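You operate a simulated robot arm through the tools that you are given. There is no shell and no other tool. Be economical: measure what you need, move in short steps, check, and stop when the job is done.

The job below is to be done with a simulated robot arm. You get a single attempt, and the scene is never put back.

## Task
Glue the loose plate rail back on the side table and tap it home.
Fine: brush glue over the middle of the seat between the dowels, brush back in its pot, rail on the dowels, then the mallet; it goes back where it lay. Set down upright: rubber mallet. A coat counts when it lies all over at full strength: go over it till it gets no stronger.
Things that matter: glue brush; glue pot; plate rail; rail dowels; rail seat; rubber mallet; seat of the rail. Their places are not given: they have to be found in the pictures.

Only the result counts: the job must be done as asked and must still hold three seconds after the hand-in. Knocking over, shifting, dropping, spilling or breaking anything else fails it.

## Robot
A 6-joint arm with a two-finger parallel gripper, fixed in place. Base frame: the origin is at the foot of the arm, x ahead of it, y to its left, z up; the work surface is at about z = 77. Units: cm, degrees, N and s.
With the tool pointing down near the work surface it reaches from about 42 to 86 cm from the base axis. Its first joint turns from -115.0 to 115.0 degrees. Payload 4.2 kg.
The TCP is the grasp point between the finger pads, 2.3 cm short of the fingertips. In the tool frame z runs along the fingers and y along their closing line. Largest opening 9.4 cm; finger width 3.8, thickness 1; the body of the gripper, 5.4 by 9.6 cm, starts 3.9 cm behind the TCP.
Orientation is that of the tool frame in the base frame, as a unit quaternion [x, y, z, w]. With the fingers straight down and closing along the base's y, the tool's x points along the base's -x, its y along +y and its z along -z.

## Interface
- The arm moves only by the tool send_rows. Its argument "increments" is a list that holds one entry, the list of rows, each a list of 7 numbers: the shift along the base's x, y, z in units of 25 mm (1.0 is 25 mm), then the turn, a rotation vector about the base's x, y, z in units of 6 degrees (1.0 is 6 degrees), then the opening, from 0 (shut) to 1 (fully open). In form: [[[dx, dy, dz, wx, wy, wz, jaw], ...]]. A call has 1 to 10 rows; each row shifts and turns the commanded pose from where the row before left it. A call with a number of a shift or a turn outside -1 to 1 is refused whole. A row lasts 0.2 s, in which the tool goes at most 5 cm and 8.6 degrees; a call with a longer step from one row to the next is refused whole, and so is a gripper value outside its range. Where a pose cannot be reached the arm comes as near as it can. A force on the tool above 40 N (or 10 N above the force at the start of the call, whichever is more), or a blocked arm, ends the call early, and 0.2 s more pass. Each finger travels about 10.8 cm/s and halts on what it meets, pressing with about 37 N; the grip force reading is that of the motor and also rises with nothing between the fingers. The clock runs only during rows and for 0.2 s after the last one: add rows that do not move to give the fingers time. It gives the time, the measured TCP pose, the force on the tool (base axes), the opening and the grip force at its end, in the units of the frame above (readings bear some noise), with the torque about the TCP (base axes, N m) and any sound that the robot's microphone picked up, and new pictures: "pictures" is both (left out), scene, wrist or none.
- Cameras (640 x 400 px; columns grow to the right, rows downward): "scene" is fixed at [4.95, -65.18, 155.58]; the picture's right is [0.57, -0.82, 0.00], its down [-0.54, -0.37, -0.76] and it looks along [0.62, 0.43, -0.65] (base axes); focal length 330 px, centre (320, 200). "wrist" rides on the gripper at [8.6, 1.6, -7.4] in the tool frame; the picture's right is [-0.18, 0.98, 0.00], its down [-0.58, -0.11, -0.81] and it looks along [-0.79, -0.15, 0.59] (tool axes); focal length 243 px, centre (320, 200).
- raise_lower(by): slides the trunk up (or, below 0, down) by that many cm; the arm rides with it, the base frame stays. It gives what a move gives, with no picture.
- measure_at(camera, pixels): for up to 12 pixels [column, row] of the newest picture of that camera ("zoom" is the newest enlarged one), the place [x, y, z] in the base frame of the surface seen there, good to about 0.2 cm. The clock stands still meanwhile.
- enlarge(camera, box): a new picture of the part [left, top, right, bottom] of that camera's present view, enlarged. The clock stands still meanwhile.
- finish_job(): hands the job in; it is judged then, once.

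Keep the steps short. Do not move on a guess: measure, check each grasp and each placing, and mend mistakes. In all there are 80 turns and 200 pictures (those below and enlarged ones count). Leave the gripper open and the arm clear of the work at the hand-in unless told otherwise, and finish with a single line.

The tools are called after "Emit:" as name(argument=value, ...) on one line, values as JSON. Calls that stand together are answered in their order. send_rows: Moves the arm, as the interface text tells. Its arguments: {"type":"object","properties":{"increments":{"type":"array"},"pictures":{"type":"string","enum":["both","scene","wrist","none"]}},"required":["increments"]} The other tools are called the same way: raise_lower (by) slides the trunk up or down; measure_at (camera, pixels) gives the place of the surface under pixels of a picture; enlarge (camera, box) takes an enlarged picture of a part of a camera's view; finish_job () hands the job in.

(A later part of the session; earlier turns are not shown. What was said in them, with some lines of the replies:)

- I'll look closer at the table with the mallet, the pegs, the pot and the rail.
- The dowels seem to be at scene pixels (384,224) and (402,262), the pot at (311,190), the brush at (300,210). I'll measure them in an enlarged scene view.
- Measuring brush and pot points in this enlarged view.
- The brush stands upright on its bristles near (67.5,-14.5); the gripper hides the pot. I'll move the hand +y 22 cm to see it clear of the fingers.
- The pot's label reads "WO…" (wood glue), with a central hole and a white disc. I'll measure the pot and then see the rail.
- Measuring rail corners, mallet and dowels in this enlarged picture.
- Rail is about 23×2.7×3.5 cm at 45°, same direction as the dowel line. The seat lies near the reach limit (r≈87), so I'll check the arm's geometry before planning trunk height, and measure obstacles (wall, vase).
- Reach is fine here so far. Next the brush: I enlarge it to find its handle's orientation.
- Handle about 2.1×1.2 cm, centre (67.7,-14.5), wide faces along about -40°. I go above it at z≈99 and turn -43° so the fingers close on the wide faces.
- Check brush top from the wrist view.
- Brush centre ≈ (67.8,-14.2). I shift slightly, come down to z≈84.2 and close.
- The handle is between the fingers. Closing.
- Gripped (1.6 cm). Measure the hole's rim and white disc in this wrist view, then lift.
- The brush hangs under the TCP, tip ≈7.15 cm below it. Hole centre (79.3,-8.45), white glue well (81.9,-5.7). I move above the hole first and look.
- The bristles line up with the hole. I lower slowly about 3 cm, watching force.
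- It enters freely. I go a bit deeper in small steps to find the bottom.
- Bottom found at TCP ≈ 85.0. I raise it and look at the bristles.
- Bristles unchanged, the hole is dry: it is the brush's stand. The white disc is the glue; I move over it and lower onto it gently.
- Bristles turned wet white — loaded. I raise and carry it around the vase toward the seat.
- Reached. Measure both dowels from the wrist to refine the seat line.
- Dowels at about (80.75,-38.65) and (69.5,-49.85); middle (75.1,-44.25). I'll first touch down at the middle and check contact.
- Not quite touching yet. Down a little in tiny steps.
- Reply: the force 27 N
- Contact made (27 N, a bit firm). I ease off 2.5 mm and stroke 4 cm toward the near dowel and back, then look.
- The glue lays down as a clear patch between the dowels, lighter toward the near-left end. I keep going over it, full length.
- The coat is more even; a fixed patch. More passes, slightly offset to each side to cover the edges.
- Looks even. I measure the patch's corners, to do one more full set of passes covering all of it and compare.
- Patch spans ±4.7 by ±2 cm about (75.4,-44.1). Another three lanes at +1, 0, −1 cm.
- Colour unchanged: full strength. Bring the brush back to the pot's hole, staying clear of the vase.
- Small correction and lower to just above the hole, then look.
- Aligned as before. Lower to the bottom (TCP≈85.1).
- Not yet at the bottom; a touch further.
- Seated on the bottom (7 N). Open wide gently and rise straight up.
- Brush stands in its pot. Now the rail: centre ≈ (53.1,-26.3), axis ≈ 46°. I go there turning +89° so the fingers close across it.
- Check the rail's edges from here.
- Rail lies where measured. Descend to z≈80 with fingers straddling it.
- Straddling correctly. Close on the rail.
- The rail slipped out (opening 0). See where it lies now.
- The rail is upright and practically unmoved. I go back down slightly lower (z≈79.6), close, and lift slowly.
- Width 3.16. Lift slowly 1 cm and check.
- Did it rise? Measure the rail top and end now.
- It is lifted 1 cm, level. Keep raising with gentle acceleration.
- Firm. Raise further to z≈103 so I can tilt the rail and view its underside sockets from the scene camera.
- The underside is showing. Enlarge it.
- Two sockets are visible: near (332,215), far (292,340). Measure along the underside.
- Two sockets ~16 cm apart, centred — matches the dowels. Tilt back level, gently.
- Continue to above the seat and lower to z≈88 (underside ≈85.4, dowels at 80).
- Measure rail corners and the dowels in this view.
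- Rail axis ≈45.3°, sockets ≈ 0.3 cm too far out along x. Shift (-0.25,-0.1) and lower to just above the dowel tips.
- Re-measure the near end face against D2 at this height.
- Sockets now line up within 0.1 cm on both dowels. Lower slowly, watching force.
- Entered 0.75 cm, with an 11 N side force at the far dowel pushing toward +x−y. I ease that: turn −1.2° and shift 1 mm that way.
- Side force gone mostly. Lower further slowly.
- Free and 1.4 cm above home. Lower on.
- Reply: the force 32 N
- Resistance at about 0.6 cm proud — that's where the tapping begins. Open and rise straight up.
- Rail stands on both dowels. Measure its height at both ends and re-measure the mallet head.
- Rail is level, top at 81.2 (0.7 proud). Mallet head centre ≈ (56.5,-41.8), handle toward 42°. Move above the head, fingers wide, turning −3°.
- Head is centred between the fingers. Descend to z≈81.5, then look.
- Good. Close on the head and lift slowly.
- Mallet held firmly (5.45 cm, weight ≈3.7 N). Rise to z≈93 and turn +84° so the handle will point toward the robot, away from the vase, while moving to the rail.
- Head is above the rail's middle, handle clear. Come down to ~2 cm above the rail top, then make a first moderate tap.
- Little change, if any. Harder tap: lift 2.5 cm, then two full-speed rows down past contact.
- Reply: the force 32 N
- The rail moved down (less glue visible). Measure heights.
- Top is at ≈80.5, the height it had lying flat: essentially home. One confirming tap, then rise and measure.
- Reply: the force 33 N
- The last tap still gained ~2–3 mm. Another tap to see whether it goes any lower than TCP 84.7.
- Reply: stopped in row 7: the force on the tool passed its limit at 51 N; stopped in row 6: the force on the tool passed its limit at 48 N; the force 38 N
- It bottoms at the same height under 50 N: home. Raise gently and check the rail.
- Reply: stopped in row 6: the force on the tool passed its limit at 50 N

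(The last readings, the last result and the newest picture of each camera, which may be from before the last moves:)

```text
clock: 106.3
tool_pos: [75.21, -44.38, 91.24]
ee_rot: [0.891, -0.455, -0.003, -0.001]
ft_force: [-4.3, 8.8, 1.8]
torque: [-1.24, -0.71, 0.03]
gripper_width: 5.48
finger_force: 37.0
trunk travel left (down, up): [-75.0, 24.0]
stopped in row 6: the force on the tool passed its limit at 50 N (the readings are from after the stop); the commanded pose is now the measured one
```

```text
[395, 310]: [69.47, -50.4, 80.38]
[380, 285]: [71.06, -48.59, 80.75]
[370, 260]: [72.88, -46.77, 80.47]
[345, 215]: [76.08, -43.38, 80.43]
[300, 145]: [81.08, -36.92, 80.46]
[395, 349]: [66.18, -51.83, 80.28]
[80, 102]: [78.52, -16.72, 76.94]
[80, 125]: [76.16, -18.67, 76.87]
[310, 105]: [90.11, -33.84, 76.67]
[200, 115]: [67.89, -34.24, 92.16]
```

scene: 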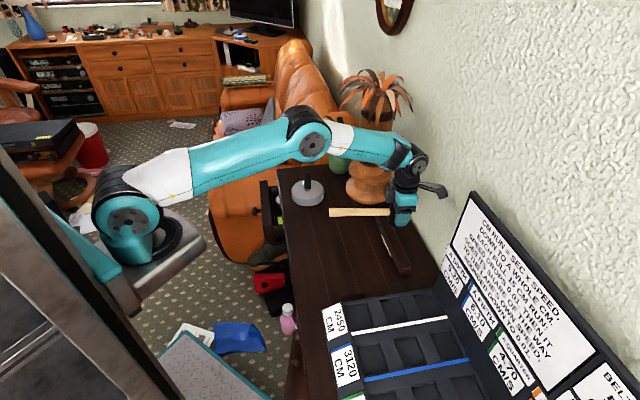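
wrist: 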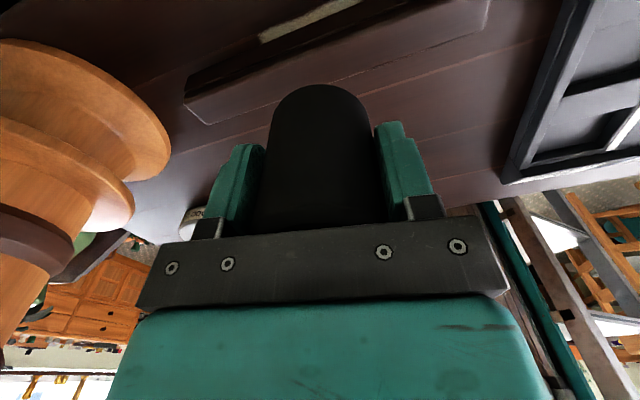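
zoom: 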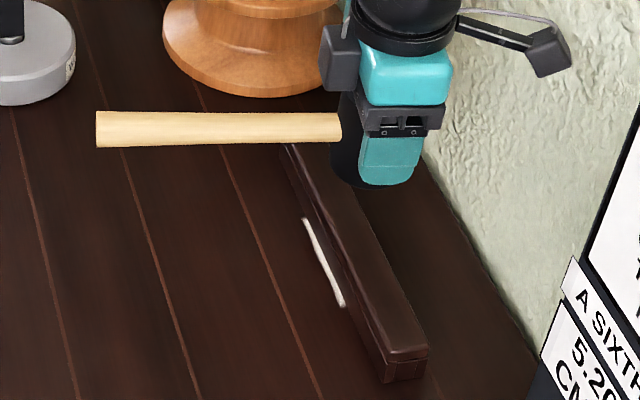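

A side force toward −x+y: something on the wrist (the camera arm) brushes the wall. Back away from the wall along (−x,+y) gently.

Emit:
send_rows(increments=[[[-0.2, 0.2, 0, 0, 0, 0, 0], [-0.4, 0.4, 0, 0, 0, 0, 0], [-0.5, 0.5, 0, 0, 0, 0, 0], [-0.3, 0.3, 0, 0, 0, 0, 0], [0, 0, 0.3, 0, 0, 0, 0], [0, 0, 0, 0, 0, 0, 0]]], pictures="both")

Emit:
enlarge(camera="scene", box=[360, 205, 430, 285])

Emit:
measure_at(camera="zoom", pixels=[[370, 295], [350, 255], [310, 190], [290, 150], [245, 60], [388, 322], [372, 345], [410, 335]])

```text
clock: 107.7
tool_pos: [72.0, -41.06, 91.86]
ee_rot: [0.891, -0.455, -0.003, -0.001]
ft_force: [-0.7, -0.4, -4.0]
torque: [-0.03, -0.02, -0.01]
gripper_width: 5.43
finger_force: 36.8
trunk travel left (down, up): [-75.0, 24.0]
```

scene: 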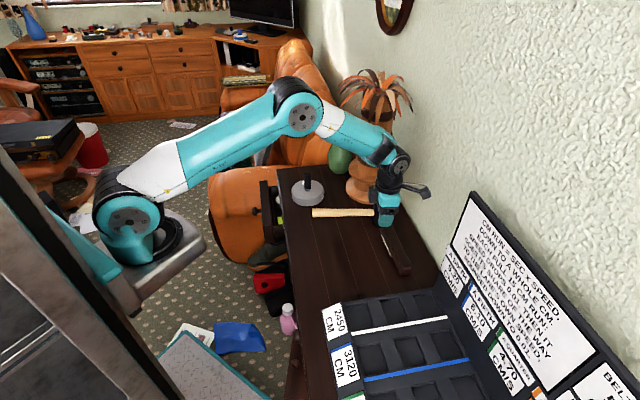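
wrist: 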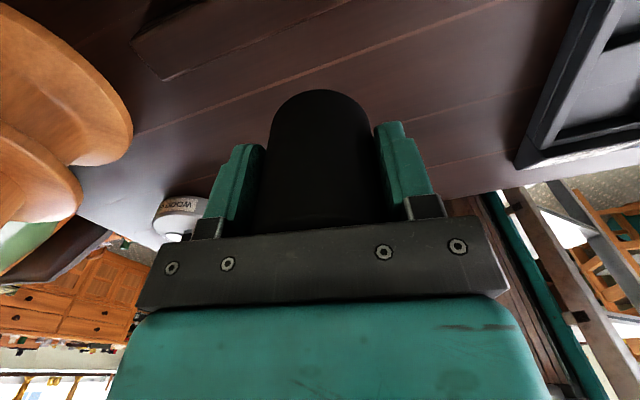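

```text
5.00 times, centred on (395, 245) of scene
```

zoom: 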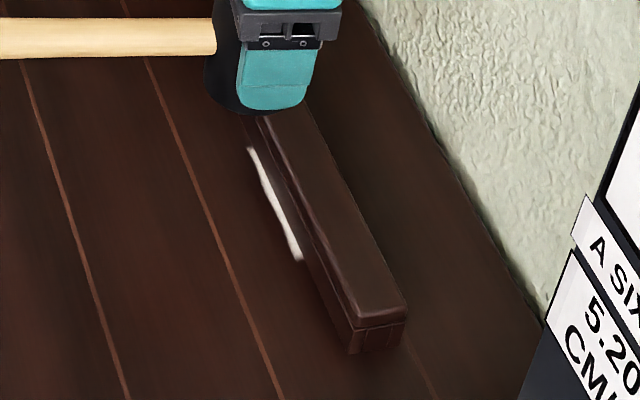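

```text
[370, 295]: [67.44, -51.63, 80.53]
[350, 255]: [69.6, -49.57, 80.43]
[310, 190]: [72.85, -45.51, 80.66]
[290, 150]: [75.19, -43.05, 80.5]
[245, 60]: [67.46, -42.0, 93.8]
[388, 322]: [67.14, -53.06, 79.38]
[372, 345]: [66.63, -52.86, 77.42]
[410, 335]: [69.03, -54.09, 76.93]
```

Free again; rail level at ~80.5. Check the mallet's attitude in the grip (handle height near and far).

Emit:
measure_at(camera="scene", pixels=[[316, 213], [330, 213], [345, 213], [360, 213], [369, 213]])

Emit:
send_rows(increments=[[[-0.3, 0, 0.2, 0, 0, -0.3, 0], [-0.6, 0, 0.3, 0, 0, -0.7, 0], [-0.7, 0, 0, 0, 0, -1, 0], [-0.7, 0, 0, 0, 0, -1, 0], [-0.7, 0, 0, 0, 0, -1, 0], [-0.7, 0, 0, 0, 0, -1, 0], [-0.7, 0, 0, 0, 0, -1, 0], [-0.7, 0, 0, 0, 0, -1, 0], [-0.6, 0, 0, 0, 0, -1, 0], [-0.4, -0.2, 0, 0, 0, -1, 0]]], pictures="none")

Emit:
send_rows(increments=[[[-0.1, -0.14, 0, 0, 0, -1, 0], [0, 0, 0, 0, 0, -1, 0], [0, 0, 0, 0, 0, -1, 0], [0, 0, 0, 0, 0, -1, 0], [0, 0, 0, 0, 0, -1, 0], [0, 0, 0, 0, 0, 0, 0], [0, 0, 0, 0, 0, 0, 0]]], pictures="both")

```text
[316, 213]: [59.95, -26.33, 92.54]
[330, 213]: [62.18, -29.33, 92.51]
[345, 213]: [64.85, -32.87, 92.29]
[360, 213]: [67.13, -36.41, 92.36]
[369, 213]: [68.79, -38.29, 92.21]
```

```text
clock: 109.9
tool_pos: [56.6, -41.47, 93.3]
ee_rot: [-0.586, 0.811, 0.0, 0.001]
ft_force: [0.2, -0.3, -4.6]
torque: [-0.03, 0.01, 0.0]
gripper_width: 5.45
finger_force: 37.0
trunk travel left (down, up): [-75.0, 24.0]
```

```text
clock: 111.5
tool_pos: [56.42, -41.83, 93.37]
ee_rot: [-0.357, 0.934, 0.002, 0.001]
ft_force: [0.3, -0.4, -3.3]
torque: [-0.02, 0.04, -0.01]
gripper_width: 5.45
finger_force: 37.2
trunk travel left (down, up): [-75.0, 24.0]
```

scene: 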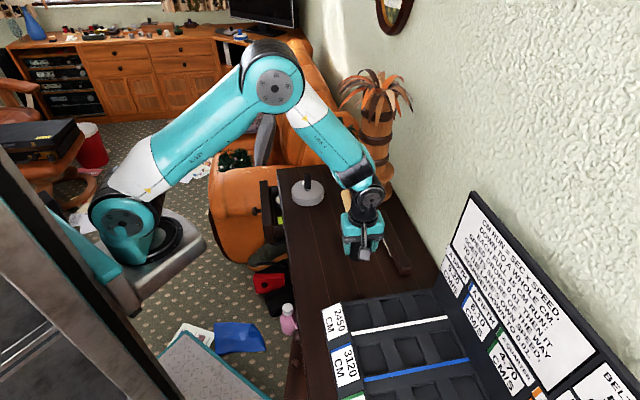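
wrist: 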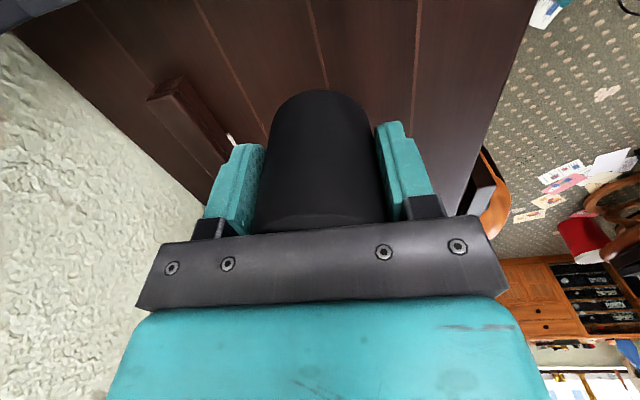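

Handle level and orientation restored. The head slid a few mm up in the grip; so lower to z≈81.8 and feel for the table.

Emit:
send_rows(increments=[[[0.04, -0.03, -0.4, 0, 0, 0, 0], [0, 0, -0.9, 0, 0, 0, 0], [0, 0, -1, 0, 0, 0, 0], [0, 0, -1, 0, 0, 0, 0], [0, 0, -0.8, 0, 0, 0, 0], [0, 0, -0.4, 0, 0, 0, 0], [0, 0, -0.12, 0, 0, 0, 0], [0, 0, 0, 0, 0, 0, 0]]], pictures="none")

Emit:
send_rows(increments=[[[0, 0, -0.06, 0, 0, 0, 0], [0, 0, -0.04, 0, 0, 0, 0], [0, 0, -0.04, 0, 0, 0, 0], [0, 0, 0, 0, 0, 0, 0]]], pictures="none")

```text
clock: 113.3
tool_pos: [56.49, -41.92, 81.6]
ee_rot: [-0.358, 0.934, 0.002, 0.002]
ft_force: [-1.0, 0.4, -3.3]
torque: [-0.03, 0.02, -0.03]
gripper_width: 5.46
finger_force: 37.5
trunk travel left (down, up): [-75.0, 24.0]
```

```text
clock: 114.3
tool_pos: [56.47, -41.98, 81.41]
ee_rot: [-0.357, 0.934, 0.002, 0.002]
ft_force: [0.3, -1.3, -3.2]
torque: [-0.03, -0.02, -0.03]
gripper_width: 5.44
finger_force: 36.8
trunk travel left (down, up): [-75.0, 24.0]
```

Still hanging free (−3.2 N). Down a little more.

Emit:
send_rows(increments=[[[0, 0, -0.05, 0, 0, 0, 0], [0, 0, -0.04, 0, 0, 0, 0], [0, 0, -0.03, 0, 0, 0, 0], [0, 0, 0, 0, 0, 0, 0]]], pictures="none")

```text
clock: 115.3
tool_pos: [56.45, -41.81, 81.1]
ee_rot: [-0.358, 0.934, 0.0, 0.002]
ft_force: [-2.0, 4.1, 17.5]
torque: [-0.17, 0.57, -0.09]
gripper_width: 5.46
finger_force: 37.2
trunk travel left (down, up): [-75.0, 24.0]
```

On the table now (17 N). Ease slightly, open fully, and rise straight up.

Emit:
send_rows(increments=[[[0, 0, 0.03, 0, 0, 0, 0], [0, 0, 0, 0, 0, 0, 0.75], [0, 0, 0, 0, 0, 0, 1], [0, 0, 0, 0, 0, 0, 1], [0, 0, 0, 0, 0, 0, 1], [0, 0, 0.4, 0, 0, 0, 1], [0, 0, 1, 0, 0, 0, 1], [0, 0, 1, 0, 0, 0, 1], [0, 0, 1, 0, 0, 0, 1], [0, 0, 1, 0, 0, 0, 1]]], pictures="none")

Emit:
send_rows(increments=[[[0, 0.3, 1, 0, 0, 0, 1], [-0.3, 1, 1, 0, 0, 0, 1], [-0.3, 1, 1, 0, 0, 0, 1], [-0.3, 1, 0.5, 0, 0, 0, 1], [-0.3, 1, 0, 0, 0, 0, 1], [-0.3, 1, 0, 0, 0, 0, 1], [0, 1, 0, 0, 0, 0, 1], [0, 1, 0, 0, 0, 0, 1], [0, 1, 0, 0, 0, 0, 1], [0, 1, 0, 0, 0, 0, 1]]], pictures="both")

Emit:
enlarge(camera="scene", box=[280, 170, 430, 300])

Emit:
enlarge(camera="scene", box=[360, 200, 425, 285])

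```text
clock: 117.5
tool_pos: [56.58, -41.91, 91.84]
ee_rot: [-0.357, 0.934, 0.001, 0.001]
ft_force: [-0.4, -0.1, 0.2]
torque: [0.02, 0.01, 0.0]
gripper_width: 9.44
finger_force: 0.1
trunk travel left (down, up): [-75.0, 24.0]
```

```text
clock: 119.7
tool_pos: [52.73, -18.77, 100.82]
ee_rot: [-0.357, 0.934, 0.001, 0.002]
ft_force: [0.1, -0.6, 0.1]
torque: [0.0, -0.01, -0.04]
gripper_width: 9.41
finger_force: 0.0
trunk travel left (down, up): [-75.0, 24.0]
```

scene: 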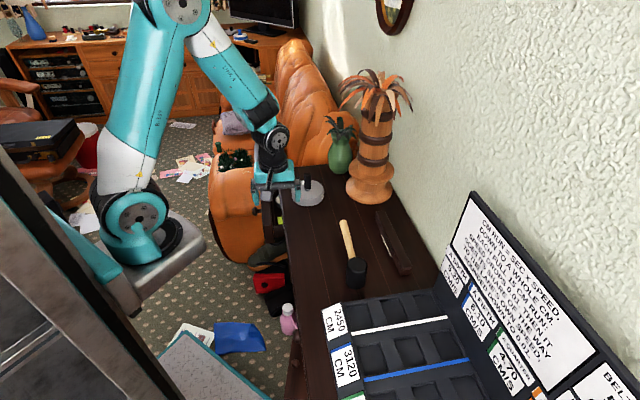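
wrist: 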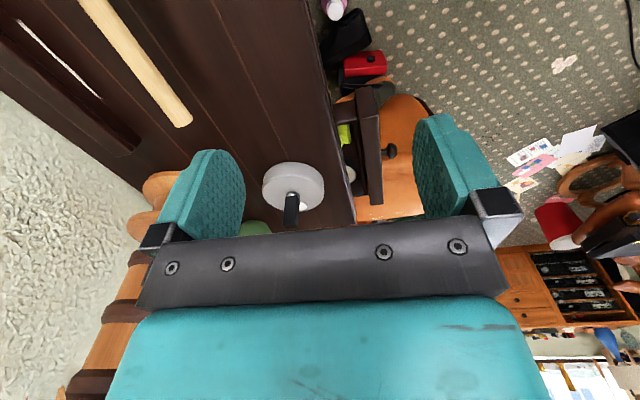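

```text
3.08 times, centred on (355, 235) of scene
```

zoom: 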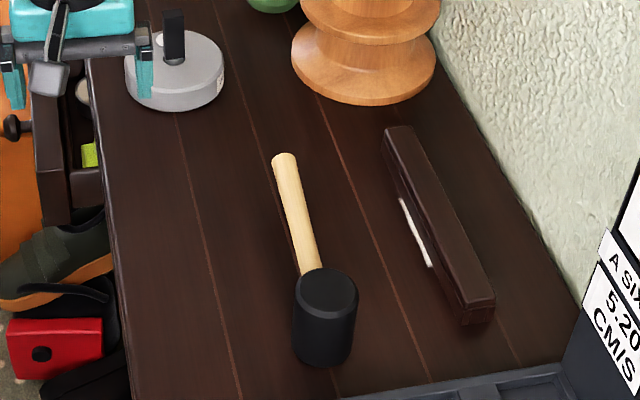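

```text
4.71 times, centred on (392, 242) of scene
5 turns are left
```

zoom: 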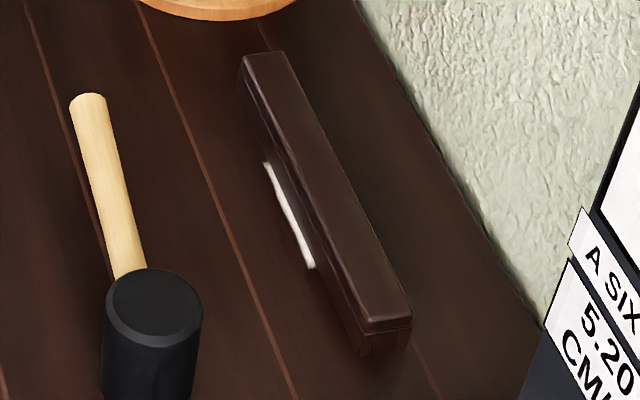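

Mallet stands back where it lay, rail is level and home, brush is in the pot, and the gripper is open and clear. Handing in.

Emit:
finish_job()

```text
The job is handed in.
```

The seat is glued at full strength, the brush is back in its pot, the rail is tapped home on both dowels, the mallet is back upright where it lay, and the job is handed in.
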